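You operate a simulated robot arm through the tools that you are given. There is no shell and no other tool. Be economical: measure what you need, move in short steps, check, and stop when the job is done.

The job below is to be done with a simulated robot arm. You get a single attempt, and the scene is never put back.

Task
Clear the strip off the stiffness rig, then level the rig to 0 with the green foot knob.
Fine: bend knob to 0, then clamp open; the strip goes on the bench by the light box.
Where things are to end (x, y in the base frame): strip with the yellow grip within 6 cm of [47, -3].

The check looks at the end state, three seconds after you hand in, the way a careful person would. Anything else that was tipped, shoved, dropped, spilled or broken makes it a failure.

Robot
A 6-joint arm with a two-finger parallel gripper, fixed in place. Base frame: the origin is at the foot of the arm, x ahead of it, y to its left, z up; the work surface is at about z = 0. Units: cm, degrees, N and s.
With the tool pointing down near the work surface it reaches from about 14 to 58 cm from the base axis. Its first joint turns from -66.0 to 66.0 degrees. Payload 2.1 kg.
Tool frame: the origin (TCP) lies between the finger pads and is the grasp point; the fingertips stand 3 cm ahead of it; z points along the fingers, y is the line along which they close. Largest opening 9.4 cm; finger width 2.8, thickness 1; the body of the gripper, 5 by 9.6 cm, starts 5.5 cm behind the TCP.
Orientation is told as [roll, pitch, yaw] about the base's x, y, z axes, in that order, counted from this pose: with the fingers straight down and closing along the base's y, the tool's x points along the base's -x, its y along +y and its z along -z.

Tools
- The arm moves only by the tool servo_tool. Its argument "rows" is text: rows parted by semicolons, each of 6 numbers parted by spaces: the shift along the tool's x, y, z in cm, then the turn, a rotation vector about the tool's x, y, z in rad. In form: x y z rx ry rz; .... A call has 1 to 10 rows; each row shifts and turns the commanded pose from where the row before left it, along the tool's axes as they then stand. "claw" is the finger opening in cm, from 0 to 9.4, set as the call begins (left out, the last holds). A row lasts 0.2 s, in which the tool goes at most 5 cm and 8.6 degrees; a call with a longer step from one row to the next is refused whole, and so is a gripper value outside its range. Where a pose cannot be reached the arm comes as near as it can. A force on the tool above 80 N (or 10 N above the force at the start of the call, whichever is more), or a blocked arm, ends the call early, and 0.2 s more pass. The fingers move at their own pace (about 7.2 cm/s each) and stop on an object; they squeeze with about 35 N. The grip force told is the motor's: it shows also when the fingers shut on nothing. Time passes only in rows, and 0.2 s behind the last, so rows that do not move let the fingers close. The reply holds the time, the measured pose of the TCP, the force on the tool along the base axes, the opening and the grip force, in the units named above and with some noise, with the torque about the TCP (base axes, N m) and any sound that the robot's microphone picked up, and new pictures: "show" is both (left out), scene, wrist or none.
- Cameras (640 x 400 px; columns grow to the right, rows downward): "scene" is fixed at [5.12, -37.79, 46.33]; the picture's right is [0.76, -0.65, 0.00], its down [-0.51, -0.60, -0.62] and it looks along [0.40, 0.47, -0.78] (base axes); focal length 214 px, centre (320, 200). "wrist" rides on the gripper at [7.6, 1.4, -10.2] in the tool frame; the picture's right is [-0.18, 0.98, 0.00], its down [-0.75, -0.14, -0.64] and it looks along [-0.63, -0.12, 0.77] (tool axes); focal length 243 px, centre (320, 200). There is no depth. A picture from a camera that has moved, and an enlarged one, comes with that camera's place and axes in the base frame and with its lens. The place of the scene camera against the robot may be out by one fixed shift of up to 1.2 cm in any direction.
- zoom(camera, box): a new picture of the part [left, top, right, bottom] of that camera's present view, enlarged. It takes no simulated time.
- close_job(): hands the job in; it is judged then, once.

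Work in short steps. Places have to be worked out from the pictures, the camera data and where the tool is seen: move nearer, look again, correct. Check each grasp and each placing, and mend what went wrong. You have 120 turns and 200 pictures in all, those below and enlarged ones among them. Open the gripper and draw the arm clear of the work before you hand the job in, unless the task says otherwise; then end with one line.

The tools are called after "Call:" as name(argument=value, ...) on one line, values as JSON. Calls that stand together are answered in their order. servo_tool: Moves the arm, as the interface text tells. Its arguments: {"type":"object","properties":{"rows":{"type":"string"},"claw":{"type":"number"},"show":{"type":"string","enum":["both","scene","wrist","none"]}},"required":["rows"]} The other tools are called the same way: zoom (camera, box) takes an enlarged picture of a part of a camera's view; close_job () hands the job in.

At the start:

```text
clock: 0.0
eef_pos: [24.15, -15.38, 40.21]
tcp_rot: [0.0, 0.0, 0.0]
wrist_force: [0.4, 0.5, 0.2]
ft_torque: [-0.01, 0.0, 0.0]
grip_width: 9.4
finger_force: 0.1
```

scene: 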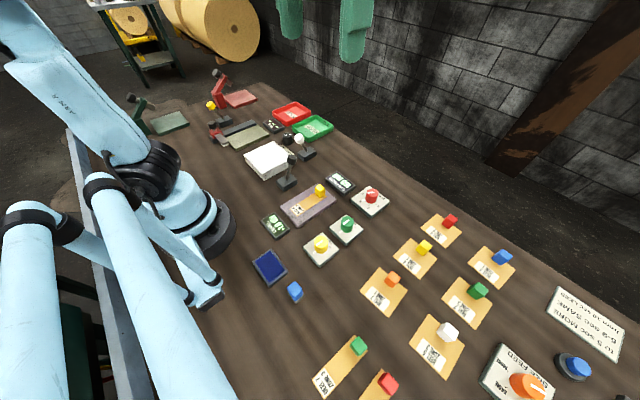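
wrist: 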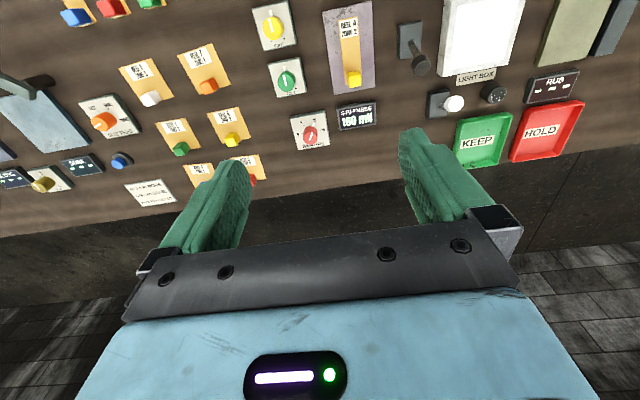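

The rig appears to be the violet plate with a strip, and yellow, green and red knobs beside it. I'll zoom in to read the labels.

Call:
zoom(camera="wrist", box=[240, 0, 400, 160])

Call:
zoom(camera="wrist", box=[390, 0, 600, 170])

Call:
zoom(camera="scene", box=[240, 120, 400, 300])

```text
2.50 times, centred on (320, 80) of wrist
camera zoom: at [16.58, -13.99, 50.45], right [0.18, 0.98, 0.0], down [0.75, -0.14, 0.64], along [0.63, -0.12, -0.77], focal length 606 px, centre (320, 500)
```

zoom: 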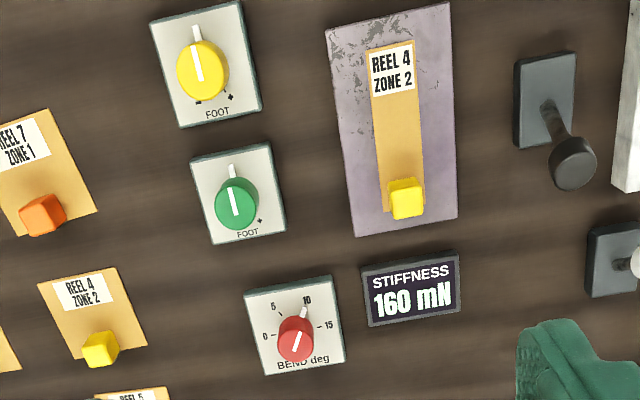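

```text
2.35 times, centred on (495, 85) of wrist
camera zoom: at [16.58, -13.99, 50.45], right [0.18, 0.98, 0.0], down [0.75, -0.14, 0.64], along [0.63, -0.12, -0.77], focal length 571 px, centre (-92, 471)
```

zoom: 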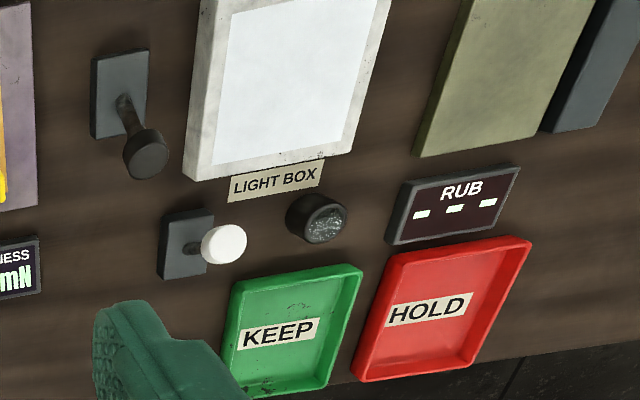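

```text
2.22 times, centred on (320, 210) of scene
camera zoom: at [5.12, -37.79, 46.33], right [0.76, -0.65, 0.0], down [-0.51, -0.6, -0.62], along [0.4, 0.47, -0.78], focal length 477 px, centre (320, 178)
```

zoom: 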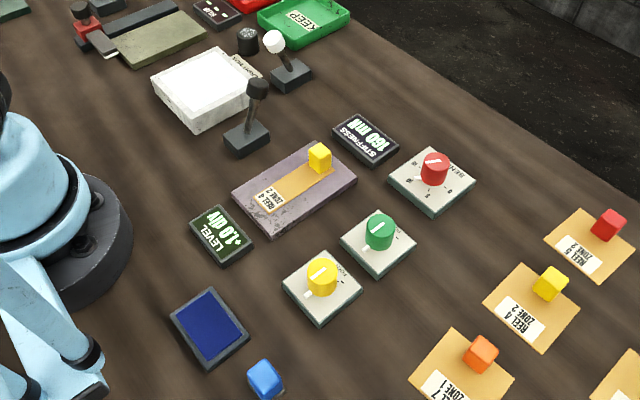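

Estimates: red bend knob (37.6,-20), green (27,-22), yellow grip (29,-10), dark lever (25,0), white lever (36.5,6). I'll move to look at the levers more closely before deciding which one is the clamp.

Call:
servo_tool(rows="1.2 2.6 3 0 0 0;1.2 2.6 3 0 0 0;1.2 2.6 3 0 0 0;1.2 2.6 3 0 0 0;1.2 2.6 3 0 0 0;0 0 0 0 0 0", claw=0)

```text
clock: 1.4
eef_pos: [17.8, -2.62, 25.06]
tcp_rot: [-0.1, -0.1, 0.0]
wrist_force: [-0.2, 0.1, -0.6]
ft_torque: [0.02, 0.02, -0.01]
grip_width: 0.03
finger_force: 33.0
camera wrist: at [10.25, -1.31, 35.21], right [0.18, 0.98, 0.0], down [0.75, -0.14, 0.64], along [0.63, -0.12, -0.77], focal length 243 px, centre (320, 200)
```

scene: 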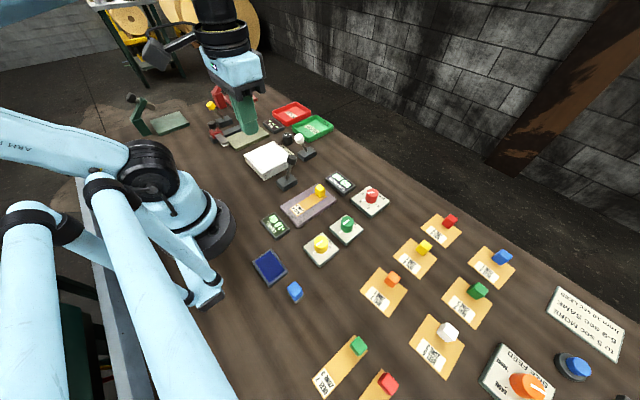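
wrist: 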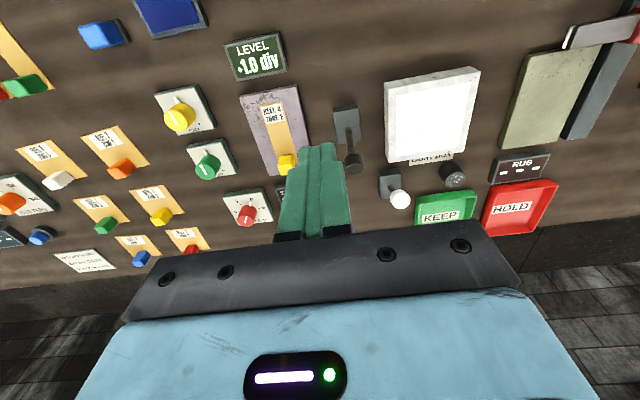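

I'll zoom on the levers, the readouts and the bend scale.

Call:
zoom(camera="wrist", box=[310, 80, 470, 220])

Call:
zoom(camera="wrist", box=[150, 30, 310, 230])

Call:
zoom(camera="scene", box=[255, 120, 335, 200])

```text
2.86 times, centred on (390, 150) of wrist
camera zoom: at [10.25, -1.31, 35.21], right [0.18, 0.98, 0.0], down [0.75, -0.14, 0.64], along [0.63, -0.12, -0.77], focal length 693 px, centre (120, 343)
```

zoom: 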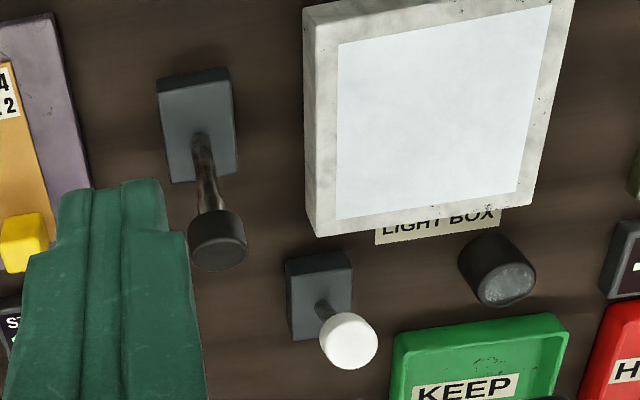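

```text
2.00 times, centred on (230, 130) of wrist
camera zoom: at [10.25, -1.31, 35.21], right [0.18, 0.98, 0.0], down [0.75, -0.14, 0.64], along [0.63, -0.12, -0.77], focal length 485 px, centre (500, 340)
```

zoom: 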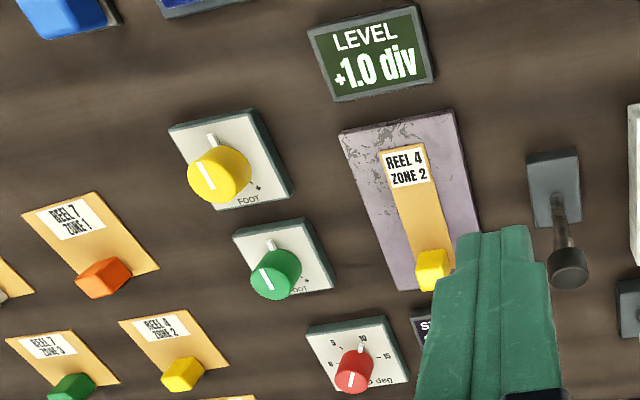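

```text
5.00 times, centred on (295, 160) of scene
camera zoom: at [5.12, -37.79, 46.33], right [0.76, -0.65, 0.0], down [-0.51, -0.6, -0.62], along [0.4, 0.47, -0.78], focal length 1072 px, centre (445, 400)
```

zoom: 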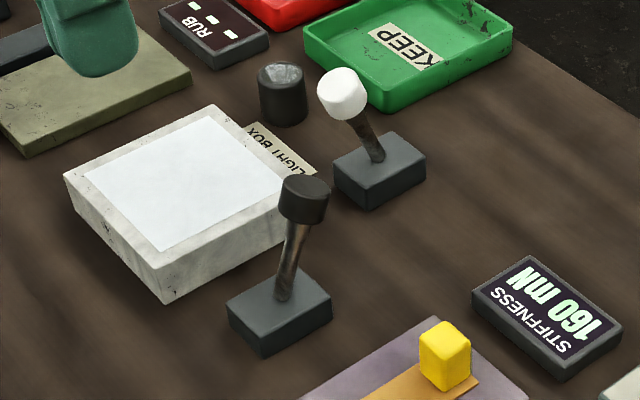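

The dark lever by the rig leans toward +x, and the white lever by the light box leans toward -x. The bend knob has to go first, so I'll move above the red knob and look closely.

Call:
servo_tool(rows="-2.83 -2.48 1.43 0 0 0;-2.83 -2.48 1.43 0 0 0;-2.83 -2.48 1.43 0 0 0;-2.83 -2.48 1.43 0 0 0;-2.83 -2.48 1.43 0 0 0;-2.83 -2.48 1.43 0 0 0;-2.83 -2.48 1.43 0 0 0;0 0 0 0 0 0", claw=6)

```text
clock: 3.2
eef_pos: [38.33, -19.85, 15.07]
tcp_rot: [0.1, 0.1, 0.2]
wrist_force: [0.2, -0.9, -0.4]
ft_torque: [-0.04, 0.01, -0.02]
grip_width: 6.0
finger_force: 0.1
camera wrist: at [30.59, -18.51, 25.26], right [0.18, 0.98, 0.0], down [0.75, -0.14, 0.64], along [0.63, -0.12, -0.77], focal length 243 px, centre (320, 200)
```

scene: 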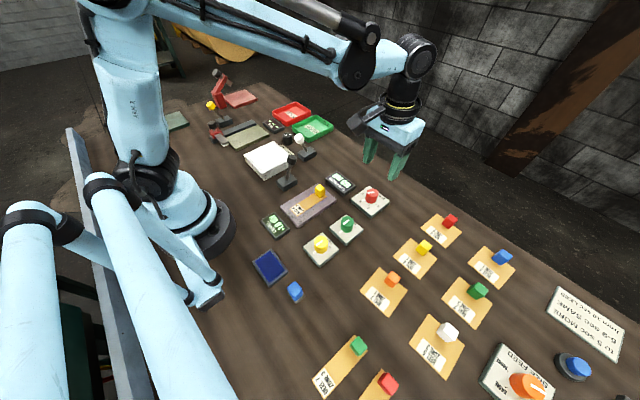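
wrist: 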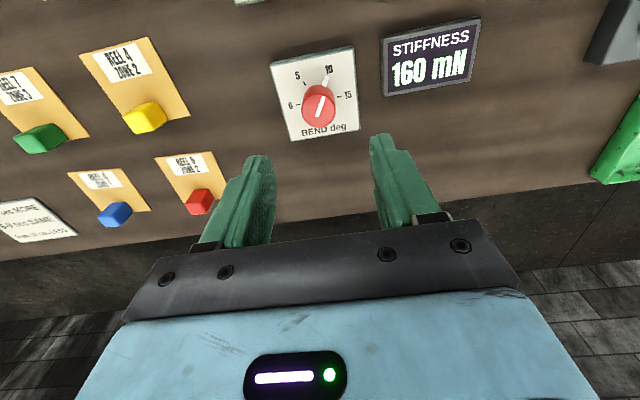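

Call:
zoom(camera="wrist", box=[260, 40, 370, 150])

Call:
zoom(camera="scene", box=[320, 170, 400, 250])

```text
3.64 times, centred on (315, 95) of wrist
camera zoom: at [30.59, -18.51, 25.26], right [0.18, 0.98, 0.0], down [0.75, -0.14, 0.64], along [0.63, -0.12, -0.77], focal length 882 px, centre (338, 582)
```

zoom: 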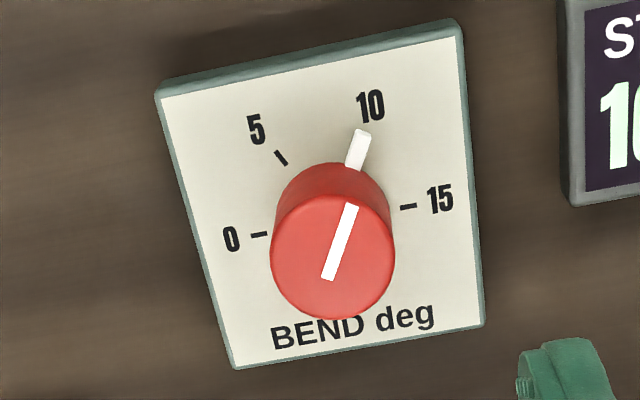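

```text
5.00 times, centred on (360, 210) of scene
camera zoom: at [5.13, -37.79, 46.33], right [0.76, -0.65, 0.0], down [-0.51, -0.6, -0.62], along [0.4, 0.47, -0.78], focal length 1072 px, centre (120, 150)
```

zoom: 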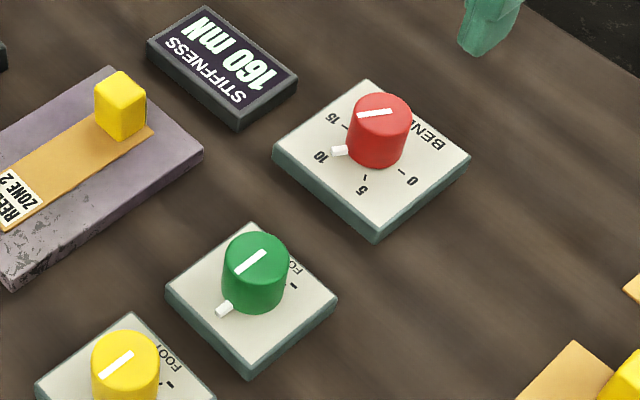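

The bend pointer is at 10, with 0 toward -y, so the knob needs about 120° anticlockwise seen from above. I'll pre-rotate to yaw -60° above the knob at (38.2,-20.1) and lower partway.

Call:
servo_tool(rows="0.1 -0.25 0 0 0 0;0 0 0.5 0 0 0.131;0 0 0.5 0 0 0.131;0 0 0.5 0 0 0.131;0 0 0.5 0 0 0.131;0 0 0.5 0 0 0.131;0 0 0.5 0 0 0.131;0 0 0.5 0 0 0.131;0 0 0.5 0 0 0.131;0 0 0 0 0 0", claw=6)

```text
clock: 5.4
eef_pos: [37.97, -20.03, 11.02]
tcp_rot: [0.0, 0.0, -60.2]
wrist_force: [-0.3, -0.3, 0.3]
ft_torque: [-0.01, -0.02, 0.02]
grip_width: 5.98
finger_force: 0.0
camera wrist: at [35.38, -12.65, 21.36], right [0.94, 0.33, 0.0], down [0.25, -0.72, 0.64], along [0.21, -0.61, -0.77], focal length 243 px, centre (320, 200)
```

scene: 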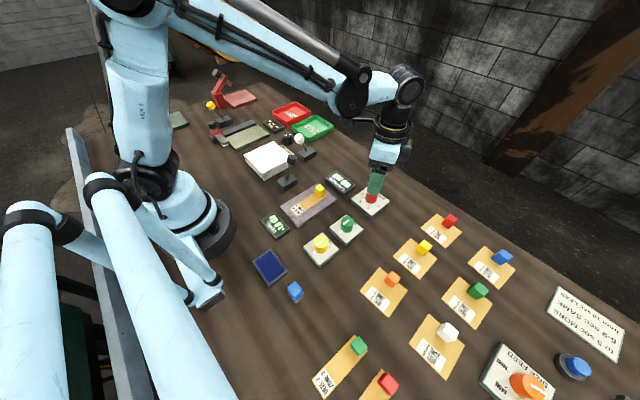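
wrist: 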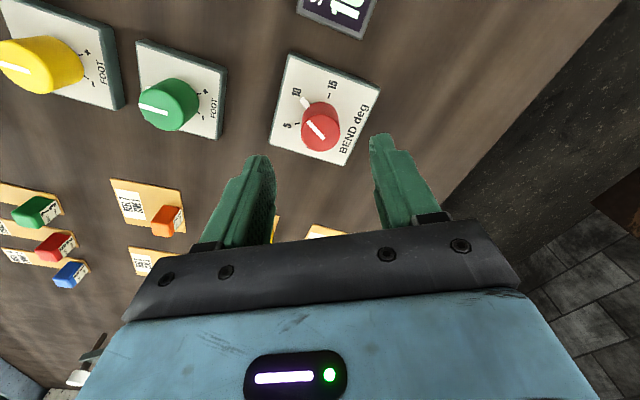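

The knob axis works out at (38.0,-20.05), right under the TCP. I'll descend to z≈5.2 and then close.

Call:
servo_tool(rows="0 0 2 0 0 0;0 0 2 0 0 0;0 0 1.7 0 0 0;0 0 0 0 0 0", claw=6)

```text
clock: 6.4
eef_pos: [37.89, -20.13, 5.2]
tcp_rot: [0.1, 0.0, -60.1]
wrist_force: [0.7, -1.2, 0.4]
ft_torque: [-0.01, -0.02, 0.0]
grip_width: 6.03
finger_force: 0.1
camera wrist: at [35.3, -12.73, 15.59], right [0.94, 0.33, 0.0], down [0.25, -0.72, 0.64], along [0.21, -0.61, -0.77], focal length 243 px, centre (320, 200)
```

scene: 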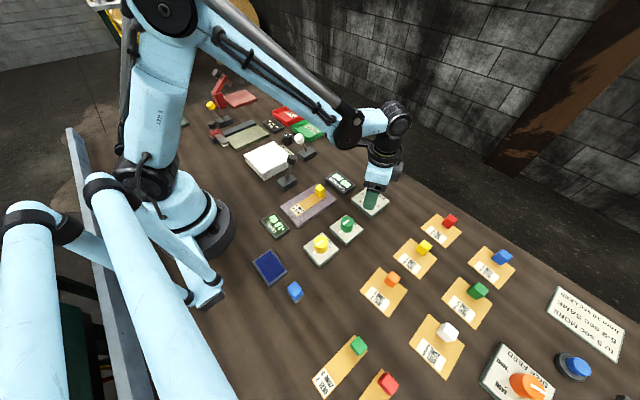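
wrist: 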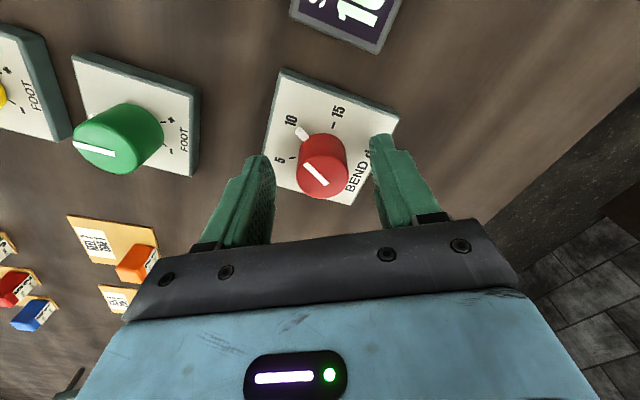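

The knob is centred between the fingers, so I'll close on it.

Call:
servo_tool(rows="0 0 0.2 0 0 0;0 0 0 0 0 0;0 0 0 0 0 0", claw=2, show="wrist")

```text
clock: 7.2
eef_pos: [37.96, -19.85, 5.1]
tcp_rot: [0.2, 0.0, -59.9]
wrist_force: [17.3, 8.8, 6.6]
ft_torque: [-0.09, 0.13, 0.04]
grip_width: 2.97
finger_force: 45.0
camera wrist: at [35.36, -12.69, 15.48], right [0.94, 0.33, 0.0], down [0.25, -0.72, 0.64], along [0.22, -0.6, -0.77], focal length 243 px, centre (320, 200)
```

wrist: 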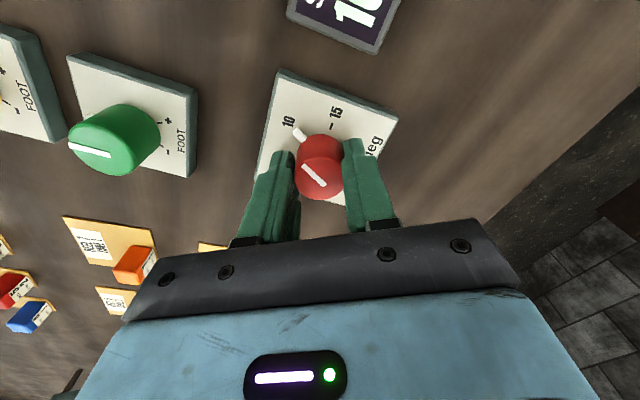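

Gripped at 2.97 cm with a small side load along +tool y. I'll shift 0.2 cm to relieve it and start turning anticlockwise.

Call:
servo_tool(rows="0 0.2 0 0 0 0;0 0 0 0 0 -0.131;0 0 0 0 0 -0.131;0 0 0 0 0 -0.131;0 0 0 0 0 -0.131;0 0 0 0 0 0", claw=2, show="wrist")

```text
clock: 8.6
eef_pos: [37.92, -20.05, 5.25]
tcp_rot: [-0.2, 0.1, -30.0]
wrist_force: [-11.4, -6.7, -42.2]
ft_torque: [0.51, -0.04, -0.02]
grip_width: 2.95
finger_force: 44.7
camera wrist: at [32.12, -14.95, 15.52], right [0.65, 0.76, 0.0], down [0.58, -0.5, 0.64], along [0.48, -0.42, -0.77], focal length 243 px, centre (320, 200)
```

wrist: 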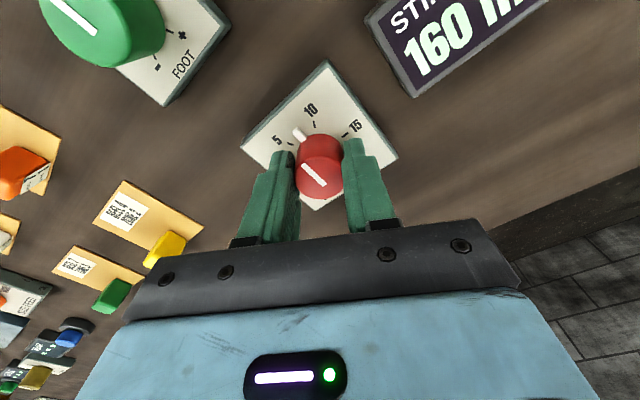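

The knob turns with the tool, with the pointer now between 5 and 10. The reading shows I'm pulling up slightly, so I'll lower 0.15 and continue.

Call:
servo_tool(rows="0 -0.1 0.15 0 0 0;0 0 0 0 0 -0.131;0 0 0 0 0 -0.131;0 0 0 0 0 -0.131;0 0 0 0 0 -0.131;0 0 0 0 0 0", claw=2, show="wrist")

```text
clock: 10.0
eef_pos: [38.05, -20.0, 5.27]
tcp_rot: [-0.1, 0.1, 0.2]
wrist_force: [-21.8, -0.2, 28.5]
ft_torque: [-0.51, 0.15, 0.0]
grip_width: 2.93
finger_force: 45.0
camera wrist: at [30.38, -18.62, 15.54], right [0.18, 0.98, 0.0], down [0.76, -0.14, 0.64], along [0.63, -0.12, -0.77], focal length 243 px, centre (320, 200)
```

wrist: 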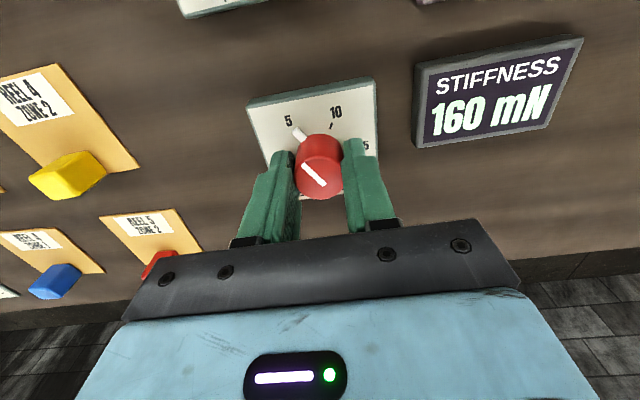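

After 60° the pointer is near 5 as expected. Turning 60° more.

Call:
servo_tool(rows="0.12 0 -0.08 0 0 0;0 0 0 0 0 -0.131;0 0 0 0 0 -0.131;0 0 0 0 0 -0.131;0 0 0 0 0 -0.131;0 0 0 0 0 0", claw=2, show="wrist")

Call:
servo_tool(rows="0 0 0 0 0 -0.131;0 0 0 0 0 -0.131;0 0 0 0 0 -0.131;0 0 0 0 0 -0.131;0 0 0 0 0 0", claw=2, show="wrist")

```text
clock: 11.4
eef_pos: [37.93, -20.07, 5.19]
tcp_rot: [-0.1, -0.1, 30.2]
wrist_force: [1.0, -13.1, -5.0]
ft_torque: [0.12, 0.55, -0.01]
grip_width: 2.92
finger_force: 44.6
camera wrist: at [30.65, -22.63, 15.5], right [-0.34, 0.94, 0.0], down [0.72, 0.26, 0.64], along [0.61, 0.21, -0.77], focal length 243 px, centre (320, 200)
```

wrist: 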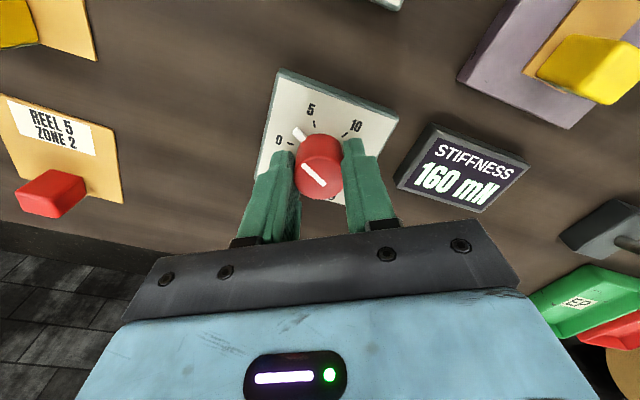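

```text
clock: 12.6
eef_pos: [38.0, -20.04, 5.16]
tcp_rot: [-0.2, 0.0, 60.2]
wrist_force: [15.5, -15.7, -31.2]
ft_torque: [0.07, 0.16, -0.54]
grip_width: 2.94
finger_force: 44.9
camera wrist: at [32.93, -25.95, 15.51], right [-0.76, 0.65, 0.0], down [0.49, 0.58, 0.64], along [0.42, 0.49, -0.77], focal length 243 px, centre (320, 200)
```

wrist: 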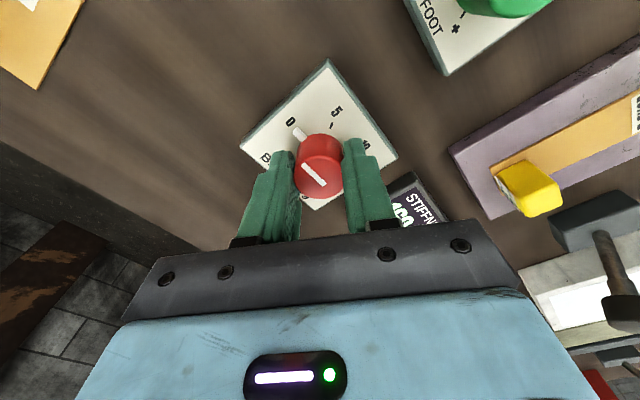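

The pointer sits at 0 and a torque appeared, which suggests the stop. I'll release, rise straight up and check.

Call:
servo_tool(rows="0 0 0 0 0 0;0 0 0 0 0 0;0 0 -3 0 0 0;0 0 -3 0 0 0;0 0 0 0 0 0", claw=6, show="wrist")

Call:
zoom(camera="wrist", box=[220, 20, 420, 200])

Call:
zoom(camera="scene", box=[240, 120, 400, 260])

```text
clock: 13.8
eef_pos: [37.7, -20.03, 11.32]
tcp_rot: [0.0, 0.1, 60.0]
wrist_force: [-0.4, -0.2, 0.2]
ft_torque: [0.02, -0.01, -0.03]
grip_width: 6.0
finger_force: 0.0
camera wrist: at [32.74, -26.05, 21.74], right [-0.76, 0.65, 0.0], down [0.5, 0.58, 0.64], along [0.42, 0.49, -0.77], focal length 243 px, centre (320, 200)
```

wrist: 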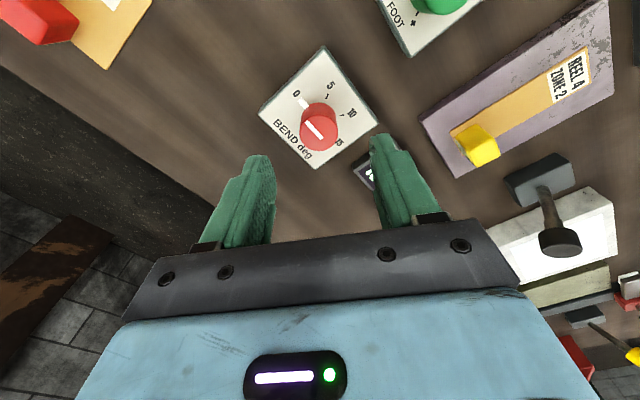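

```text
2.22 times, centred on (320, 110) of wrist
camera zoom: at [32.74, -26.05, 21.74], right [-0.76, 0.65, 0.0], down [0.5, 0.58, 0.64], along [0.42, 0.49, -0.77], focal length 539 px, centre (320, 400)
```

zoom: 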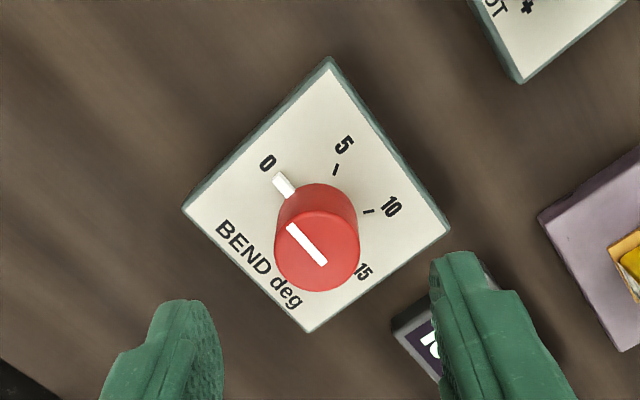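

```text
2.86 times, centred on (320, 190) of scene
camera zoom: at [5.12, -37.79, 46.33], right [0.76, -0.65, 0.0], down [-0.51, -0.6, -0.62], along [0.4, 0.47, -0.78], focal length 613 px, centre (320, 229)
```

zoom: 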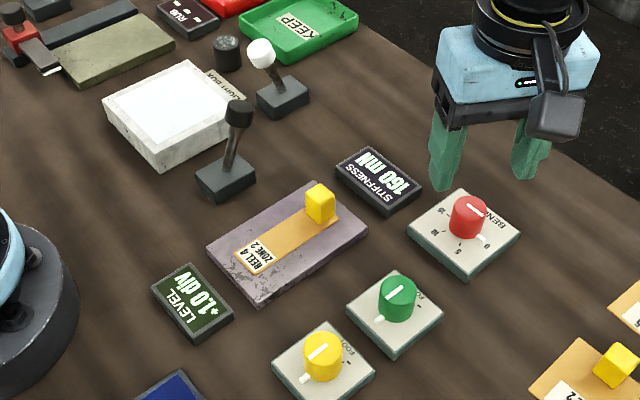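

Bend is at 0. Now I'll inspect the dark lever from this side for any label.

Call:
zoom(camera="wrist", box=[440, 100, 640, 300])

```text
2.00 times, centred on (540, 200) of wrist
camera zoom: at [32.74, -26.05, 21.74], right [-0.76, 0.65, 0.0], down [0.5, 0.58, 0.64], along [0.42, 0.49, -0.77], focal length 485 px, centre (-120, 200)
```

zoom: 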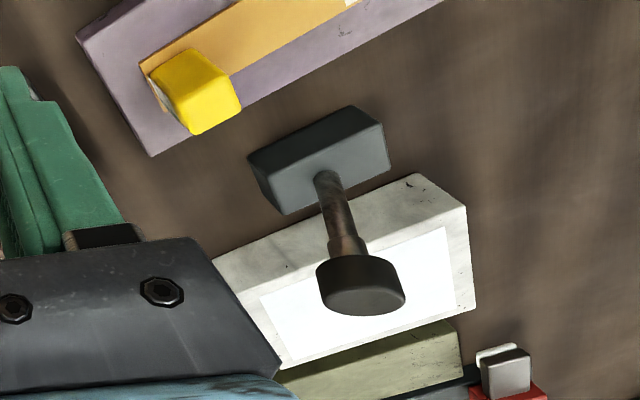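

No label, but the dark lever is right beside the rig and the white one belongs to the light box, so I take the dark one as the clamp. I'll go to yaw 0 on its +x side with the gripper closed, ready to push it toward -x.

Call:
servo_tool(rows="0 0 -0.5 0 0 0.131;0 0 -0.5 0 0 0.131;0 0 -0.5 0 0 0.131;0 0 -0.5 0 0 0.131;0 0 -0.5 0 0 0.131;0 0 -0.5 0 0 0.131;0 0 -0.5 0 0 0.131;0 0 -0.5 0 0 0.131;0 0 0 0 0 0", claw=0, show="none")

Call:
servo_tool(rows="1.2 4 0 0 0 0;1.2 4 0 0 0 0;1.2 4 0 0 0 0;1.2 4 0 0 0 0;1.2 4 0 0 0 0;0 0 0 0 0 0")

```text
clock: 15.8
eef_pos: [37.93, -20.08, 15.02]
tcp_rot: [0.0, -0.1, -0.2]
wrist_force: [-0.1, -1.1, 0.2]
ft_torque: [0.02, -0.03, -0.03]
grip_width: 0.0
finger_force: 32.8
```

```text
clock: 17.2
eef_pos: [31.89, 0.08, 15.46]
tcp_rot: [0.0, -0.1, 0.0]
wrist_force: [-0.8, -0.1, -0.4]
ft_torque: [0.02, -0.02, -0.01]
grip_width: 0.0
finger_force: 32.9
camera wrist: at [24.17, 1.51, 25.71], right [0.18, 0.98, 0.0], down [0.75, -0.14, 0.64], along [0.63, -0.12, -0.77], focal length 243 px, centre (320, 200)
```

scene: 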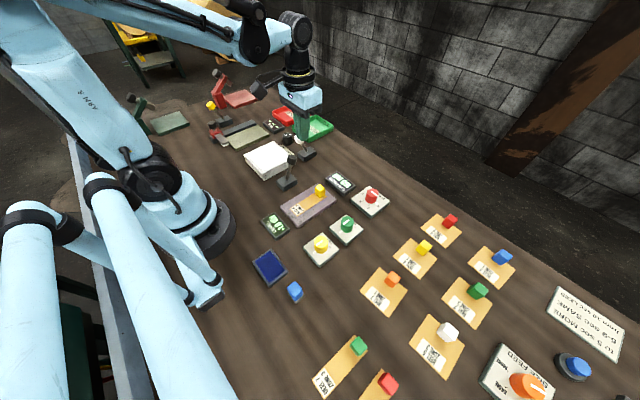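
wrist: 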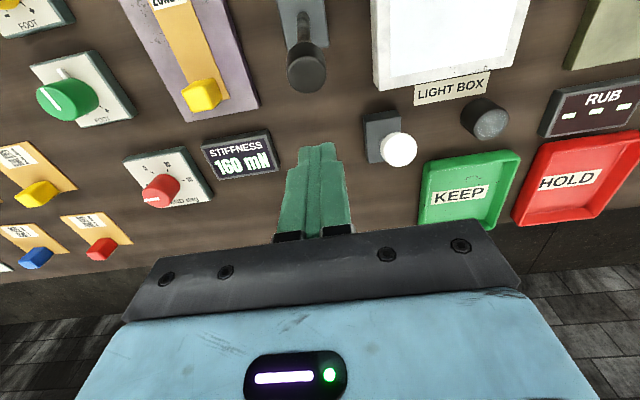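

Aligned at y≈0 and x≈31.9. I'll descend and push toward -x in small steps.

Call:
servo_tool(rows="0 0 3 0 0 0;0 0 2.5 0 0 0;0.8 -0.1 0 0 0 0;0.8 0 0 0 0 0;0.8 0 0 0 0 0;0.8 0 0 0 0 0;0 0 0 0 0 0", claw=0)

```text
clock: 18.8
eef_pos: [28.63, -0.06, 9.66]
tcp_rot: [0.1, -0.1, 0.0]
wrist_force: [-0.3, -0.3, -0.2]
ft_torque: [-0.01, -0.02, -0.02]
grip_width: 0.03
finger_force: 33.1
camera wrist: at [21.04, 1.29, 19.99], right [0.18, 0.98, 0.0], down [0.75, -0.14, 0.64], along [0.63, -0.12, -0.77], focal length 243 px, centre (320, 200)
```

scene: 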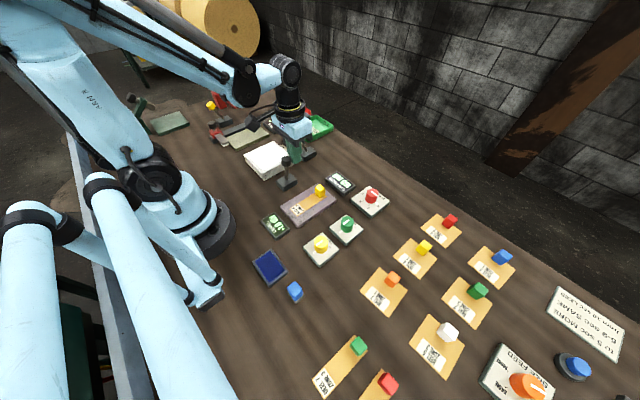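
wrist: 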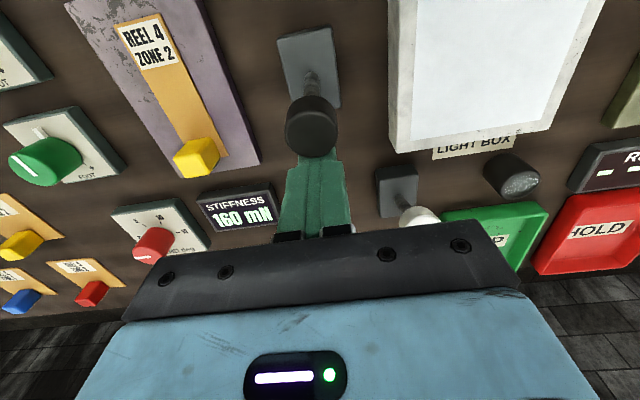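

The knob has begun to move with almost no force. Continuing the push.

Call:
servo_tool(rows="0.8 0 0 0 0 0;0.8 0 0 0 0 0;0.8 0 0 0 0 0;0.6 0 0 0 0 0;0 0 0 0 0 0", claw=0)

```text
clock: 20.0
eef_pos: [25.84, -0.15, 9.64]
tcp_rot: [-0.1, 0.1, 0.0]
wrist_force: [0.5, -0.5, 0.7]
ft_torque: [-0.02, 0.02, 0.02]
grip_width: 0.01
finger_force: 33.2
camera wrist: at [18.13, 1.27, 19.94], right [0.18, 0.98, 0.0], down [0.75, -0.14, 0.64], along [0.63, -0.12, -0.77], focal length 243 px, centre (320, 200)
```

scene: 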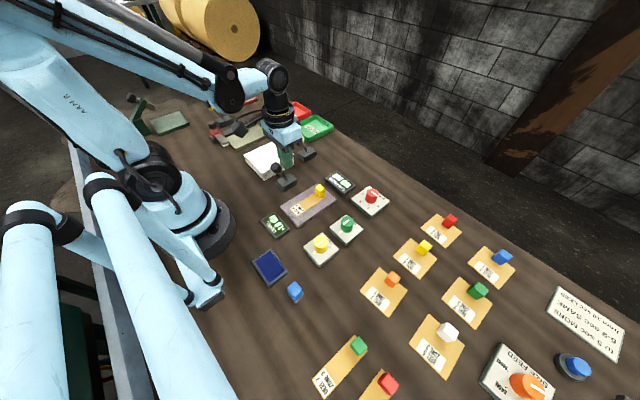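
wrist: 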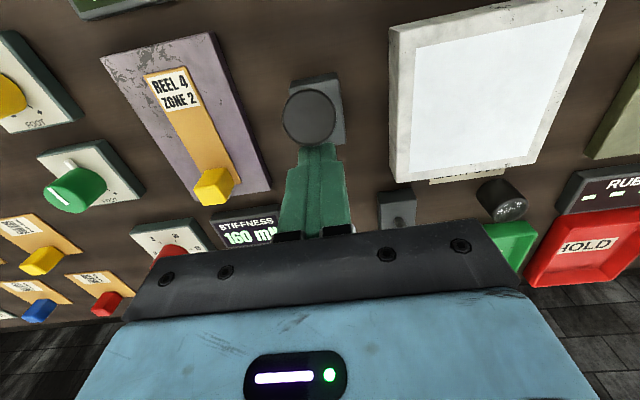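

The lever now leans toward -x (knob at x≈22.6). I'll back off toward +x, rise, and check.

Call:
servo_tool(rows="-2 0 0 0 0 0;-2 0 -2 0 0 0;0 -1 -4 0 0 0;0 -2 -4 0 0 0;0 0 0 0 0 0", claw=0)

Call:
zoom(camera="scene", box=[240, 120, 400, 260])

```text
clock: 21.2
eef_pos: [29.81, -2.94, 19.7]
tcp_rot: [0.0, 0.0, 0.0]
wrist_force: [0.4, 0.2, -0.3]
ft_torque: [0.03, 0.02, 0.02]
grip_width: 0.0
finger_force: 33.0
camera wrist: at [22.19, -1.49, 30.07], right [0.18, 0.98, 0.0], down [0.75, -0.14, 0.64], along [0.63, -0.12, -0.77], focal length 243 px, centre (320, 200)
```

scene: 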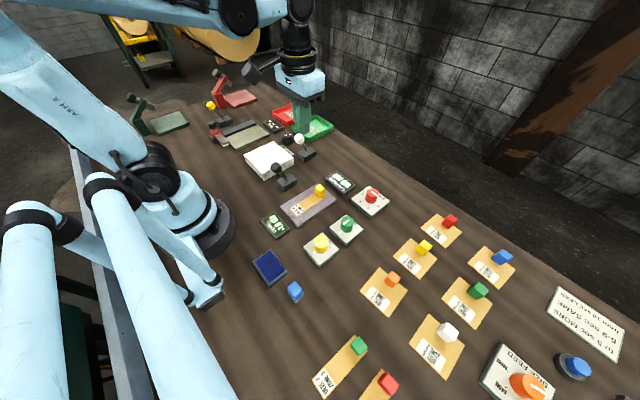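
wrist: 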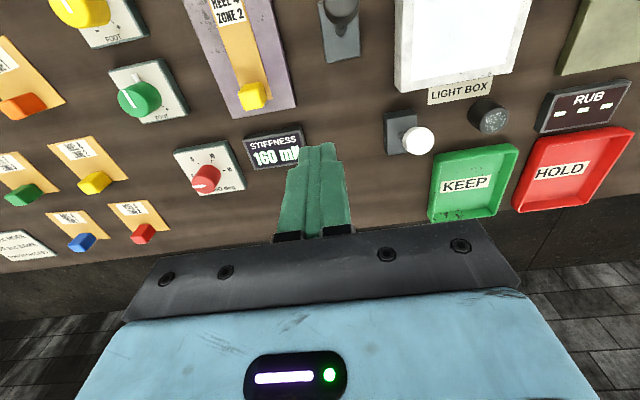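

```text
2.86 times, centred on (320, 190) of scene
camera zoom: at [5.12, -37.79, 46.33], right [0.76, -0.65, 0.0], down [-0.51, -0.6, -0.62], along [0.4, 0.47, -0.78], focal length 613 px, centre (320, 229)
```

zoom: 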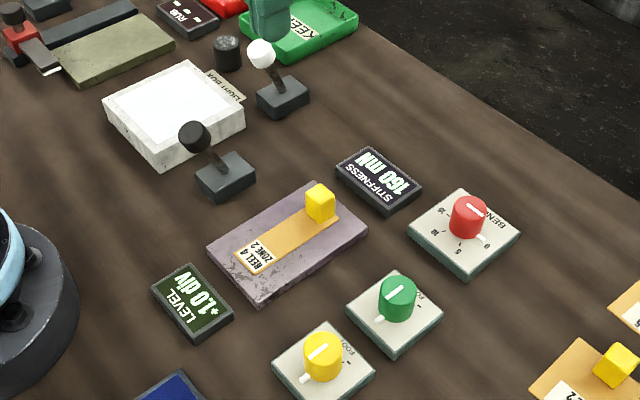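

The lever is flipped. Now I'll move above the strip's yellow grip at about (29,-10.3).

Call:
servo_tool(rows="0.2 -2.5 0 0 0 0;0.2 -2.5 1.5 0 0 0;0.3 -2.4 3 0 0 0;0 0 3 0 0 0;0 0 0 0 0 0", claw=5)

Call:
zoom(camera="wrist", box=[220, 0, 420, 200])

```text
clock: 22.4
eef_pos: [29.0, -10.29, 11.76]
tcp_rot: [-0.1, 0.1, -0.1]
wrist_force: [0.4, -0.1, -0.5]
ft_torque: [0.0, 0.01, -0.02]
grip_width: 5.01
finger_force: 0.0
camera wrist: at [21.44, -9.07, 22.08], right [0.18, 0.98, 0.0], down [0.75, -0.14, 0.64], along [0.63, -0.12, -0.77], focal length 243 px, centre (320, 200)
```

scene: 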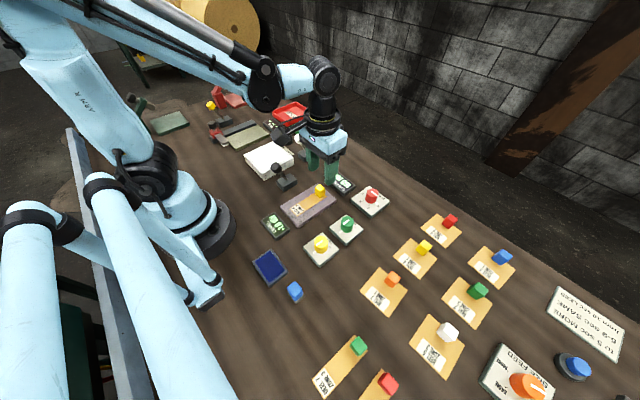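
wrist: 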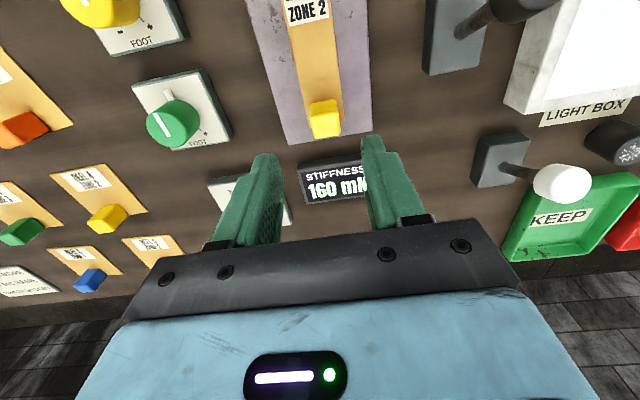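

```text
2.00 times, centred on (320, 100) of wrist
camera zoom: at [21.44, -9.07, 22.08], right [0.18, 0.98, 0.0], down [0.75, -0.14, 0.64], along [0.63, -0.12, -0.77], focal length 485 px, centre (320, 400)
```

zoom: 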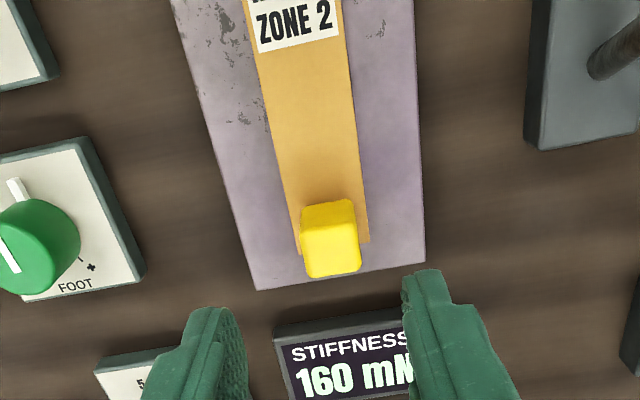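

The grip block looks about 2 cm wide, centred near (28.9,-10.1) and about 1.4 to 3.2 cm high. I'll descend to z≈4.8 and look.

Call:
servo_tool(rows="0.1 0.15 2 0 0 0;0 0 2 0 0 0;0 0 2 0 0 0;0 0 0.8 0 0 0;0 0 0 0 0 0", claw=5)

Call:
zoom(camera="wrist", box=[220, 40, 420, 240])

Call:
zoom(camera="scene", box=[270, 150, 370, 230])

```text
clock: 23.6
eef_pos: [28.93, -10.37, 5.12]
tcp_rot: [0.0, 0.1, 0.1]
wrist_force: [0.7, 0.5, -0.9]
ft_torque: [0.02, 0.03, 0.02]
grip_width: 5.0
finger_force: 0.0
camera wrist: at [21.34, -8.96, 15.45], right [0.18, 0.98, 0.0], down [0.75, -0.14, 0.64], along [0.63, -0.12, -0.77], focal length 243 px, centre (320, 200)
```

scene: 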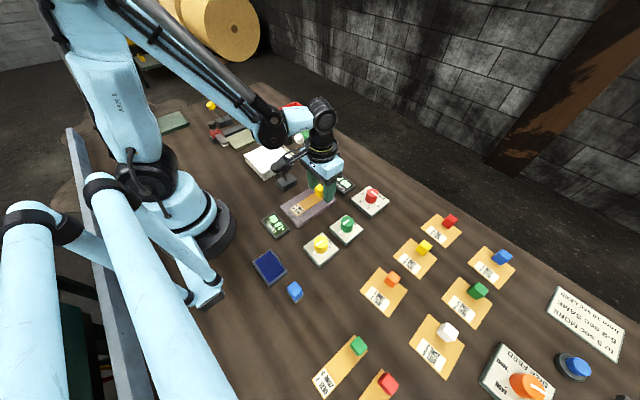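
wrist: 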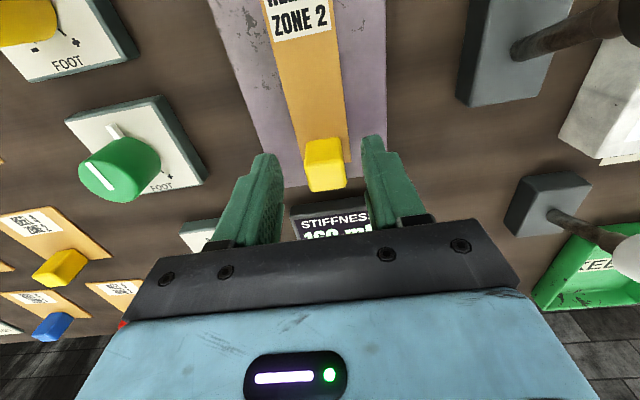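

```text
2.00 times, centred on (320, 140) of wrist
camera zoom: at [21.34, -8.96, 15.45], right [0.18, 0.98, 0.0], down [0.75, -0.14, 0.64], along [0.63, -0.12, -0.77], focal length 485 px, centre (320, 320)
```

zoom: 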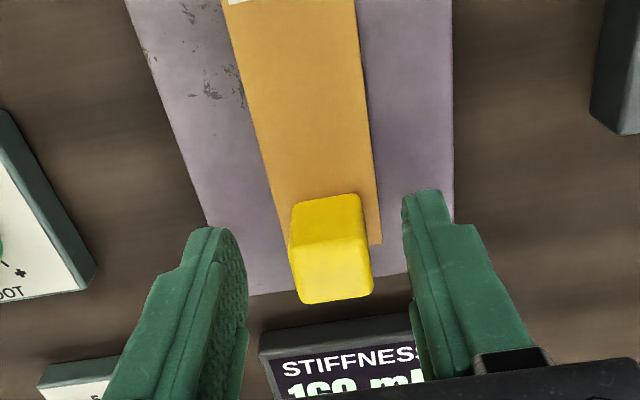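

```text
5.00 times, centred on (320, 190) of scene
camera zoom: at [5.12, -37.79, 46.33], right [0.76, -0.65, 0.0], down [-0.51, -0.6, -0.62], along [0.4, 0.47, -0.78], focal length 1072 px, centre (320, 250)
```

zoom: 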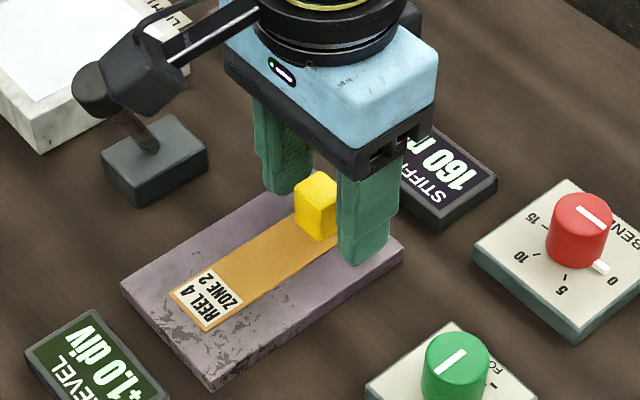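

The block sits between the fingers. I'll nudge +x and +y slightly, lower 0.4, and close.

Call:
servo_tool(rows="-0.4 0.2 0.2 0 0 0;0 0 0.2 0 0 0;0 0 0 0 0 0;0 0 0 0 0 0", claw=1)

```text
clock: 24.6
eef_pos: [29.37, -10.07, 4.91]
tcp_rot: [0.1, 0.0, 0.0]
wrist_force: [-7.6, -1.9, 40.0]
ft_torque: [-0.05, 0.48, -0.13]
grip_width: 2.07
finger_force: 35.0
camera wrist: at [21.75, -8.79, 15.18], right [0.18, 0.98, 0.0], down [0.75, -0.14, 0.64], along [0.63, -0.12, -0.77], focal length 243 px, centre (320, 200)
```

scene: 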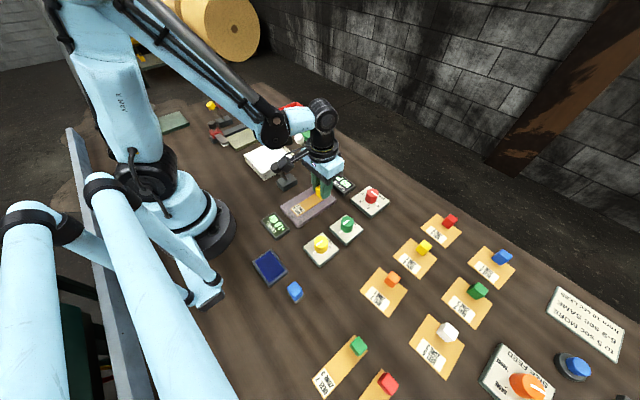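
wrist: 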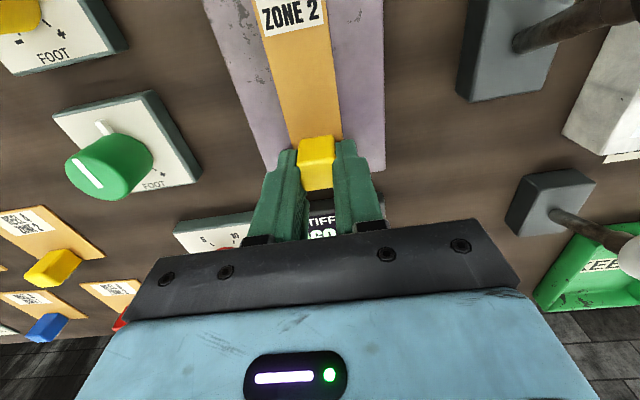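

I have the grip (2.07 cm), but the tips press on the plate with 40 N. I'll lift in small steps and watch whether the strip comes free.

Call:
servo_tool(rows="0 0 -0.25 0 0 0;0 0 -0.3 0 0 0;0 0 0 0 0 0", show="wrist")

```text
clock: 25.4
eef_pos: [29.37, -10.14, 5.43]
tcp_rot: [-0.1, 0.0, 0.0]
wrist_force: [0.1, 0.1, 0.2]
ft_torque: [0.0, -0.02, -0.01]
grip_width: 2.08
finger_force: 34.9
camera wrist: at [21.69, -8.77, 15.79], right [0.18, 0.98, 0.0], down [0.75, -0.14, 0.64], along [0.63, -0.12, -0.77], focal length 243 px, centre (320, 200)
```

wrist: 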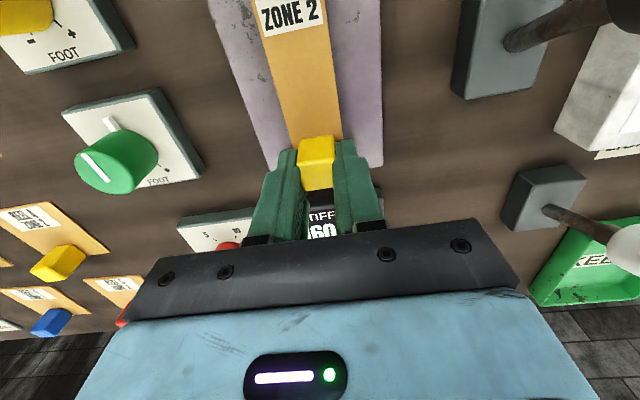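

No resistance, so I'll keep lifting to about 5 cm of clearance.

Call:
servo_tool(rows="0 0 -1 0 0 0;0 0 -1.5 0 0 0;0 0 -2.5 0 0 0;0 0 -2.5 0 0 0;0 0 0 0 0 0")

Call:
zoom(camera="scene", box=[240, 100, 400, 260])

```text
clock: 26.6
eef_pos: [29.4, -9.8, 13.02]
tcp_rot: [0.0, 0.0, 0.1]
wrist_force: [1.1, -0.4, -0.8]
ft_torque: [0.02, -0.04, -0.05]
grip_width: 2.03
finger_force: 35.2
camera wrist: at [21.72, -8.5, 23.44], right [0.18, 0.98, 0.0], down [0.75, -0.14, 0.64], along [0.63, -0.12, -0.77], focal length 243 px, centre (320, 200)
```

scene: 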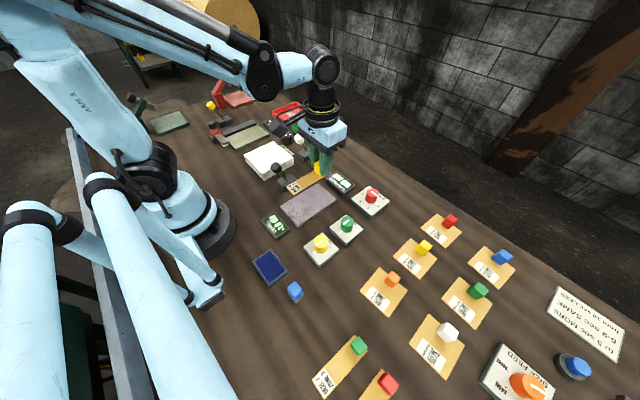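
wrist: 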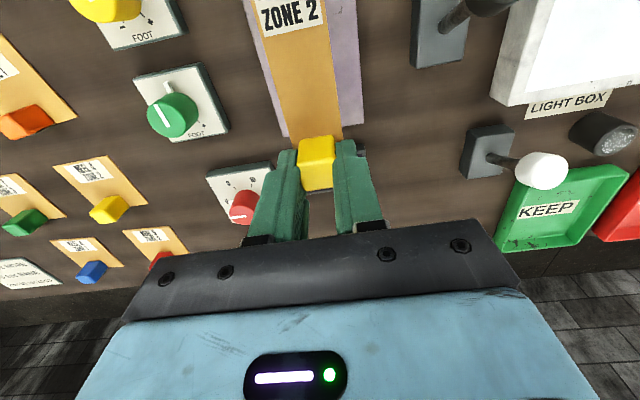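

```text
2.50 times, centred on (320, 180) of scene
camera zoom: at [5.12, -37.79, 46.33], right [0.76, -0.65, 0.0], down [-0.51, -0.6, -0.62], along [0.4, 0.47, -0.78], focal length 536 px, centre (320, 250)
```

zoom: 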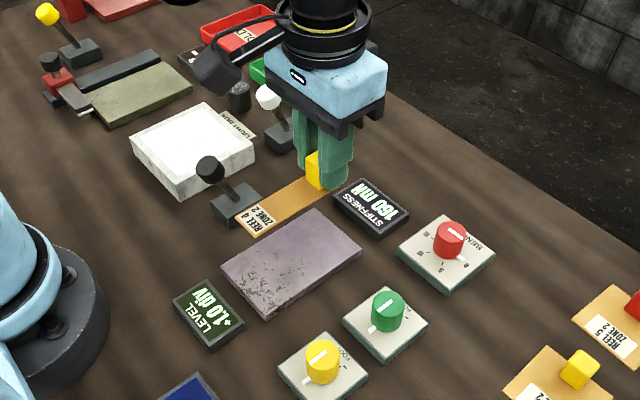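

The strip is free with the grip held, so the clamp is open. I'll carry it to (47,-2.8) with the tail toward -x.

Call:
servo_tool(rows="-3 0.5 0 0 0 0;-3 1 0 0 0 0;-3 1.5 0 0 0 0;-3 1.5 0 0 0 0;-3 1.5 0 0 0 0;-2.6 1 0 0 0 0;0 0 0 0 0 0")

Call:
zoom(camera="scene", box=[240, 80, 440, 240])

```text
clock: 28.2
eef_pos: [47.15, -3.26, 13.11]
tcp_rot: [0.0, 0.0, 0.1]
wrist_force: [0.5, 0.7, -0.4]
ft_torque: [0.03, -0.04, -0.05]
grip_width: 2.07
finger_force: 35.1
camera wrist: at [39.56, -1.95, 23.45], right [0.18, 0.98, 0.0], down [0.75, -0.14, 0.64], along [0.63, -0.12, -0.77], focal length 243 px, centre (320, 200)
```

scene: 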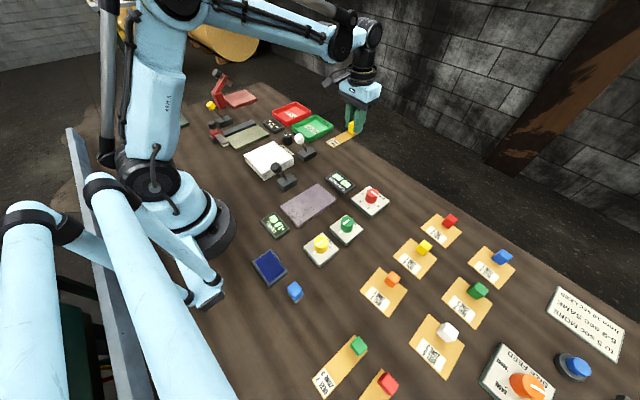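
wrist: 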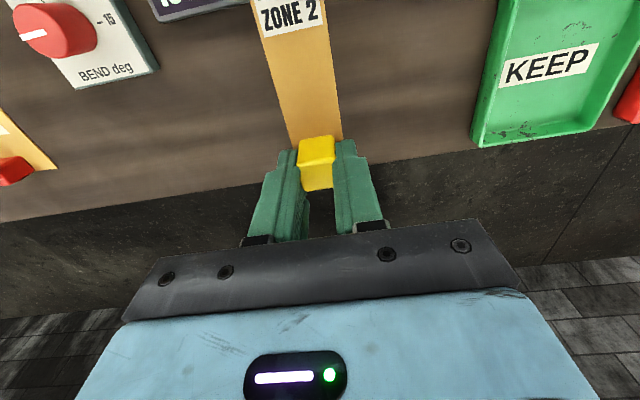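

```text
2.50 times, centred on (340, 160) of scene
camera zoom: at [5.13, -37.79, 46.33], right [0.76, -0.65, 0.0], down [-0.51, -0.6, -0.62], along [0.4, 0.47, -0.78], focal length 536 px, centre (270, 300)
```

zoom: 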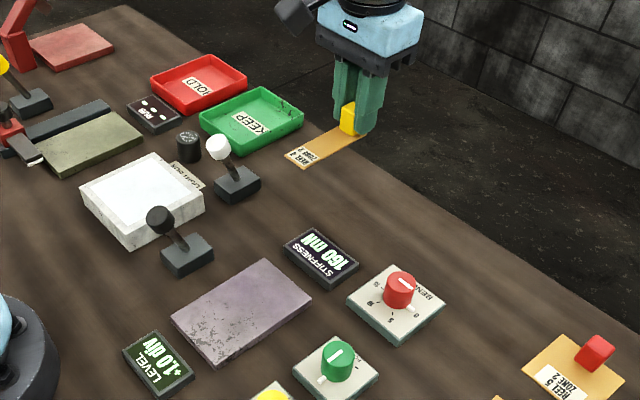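

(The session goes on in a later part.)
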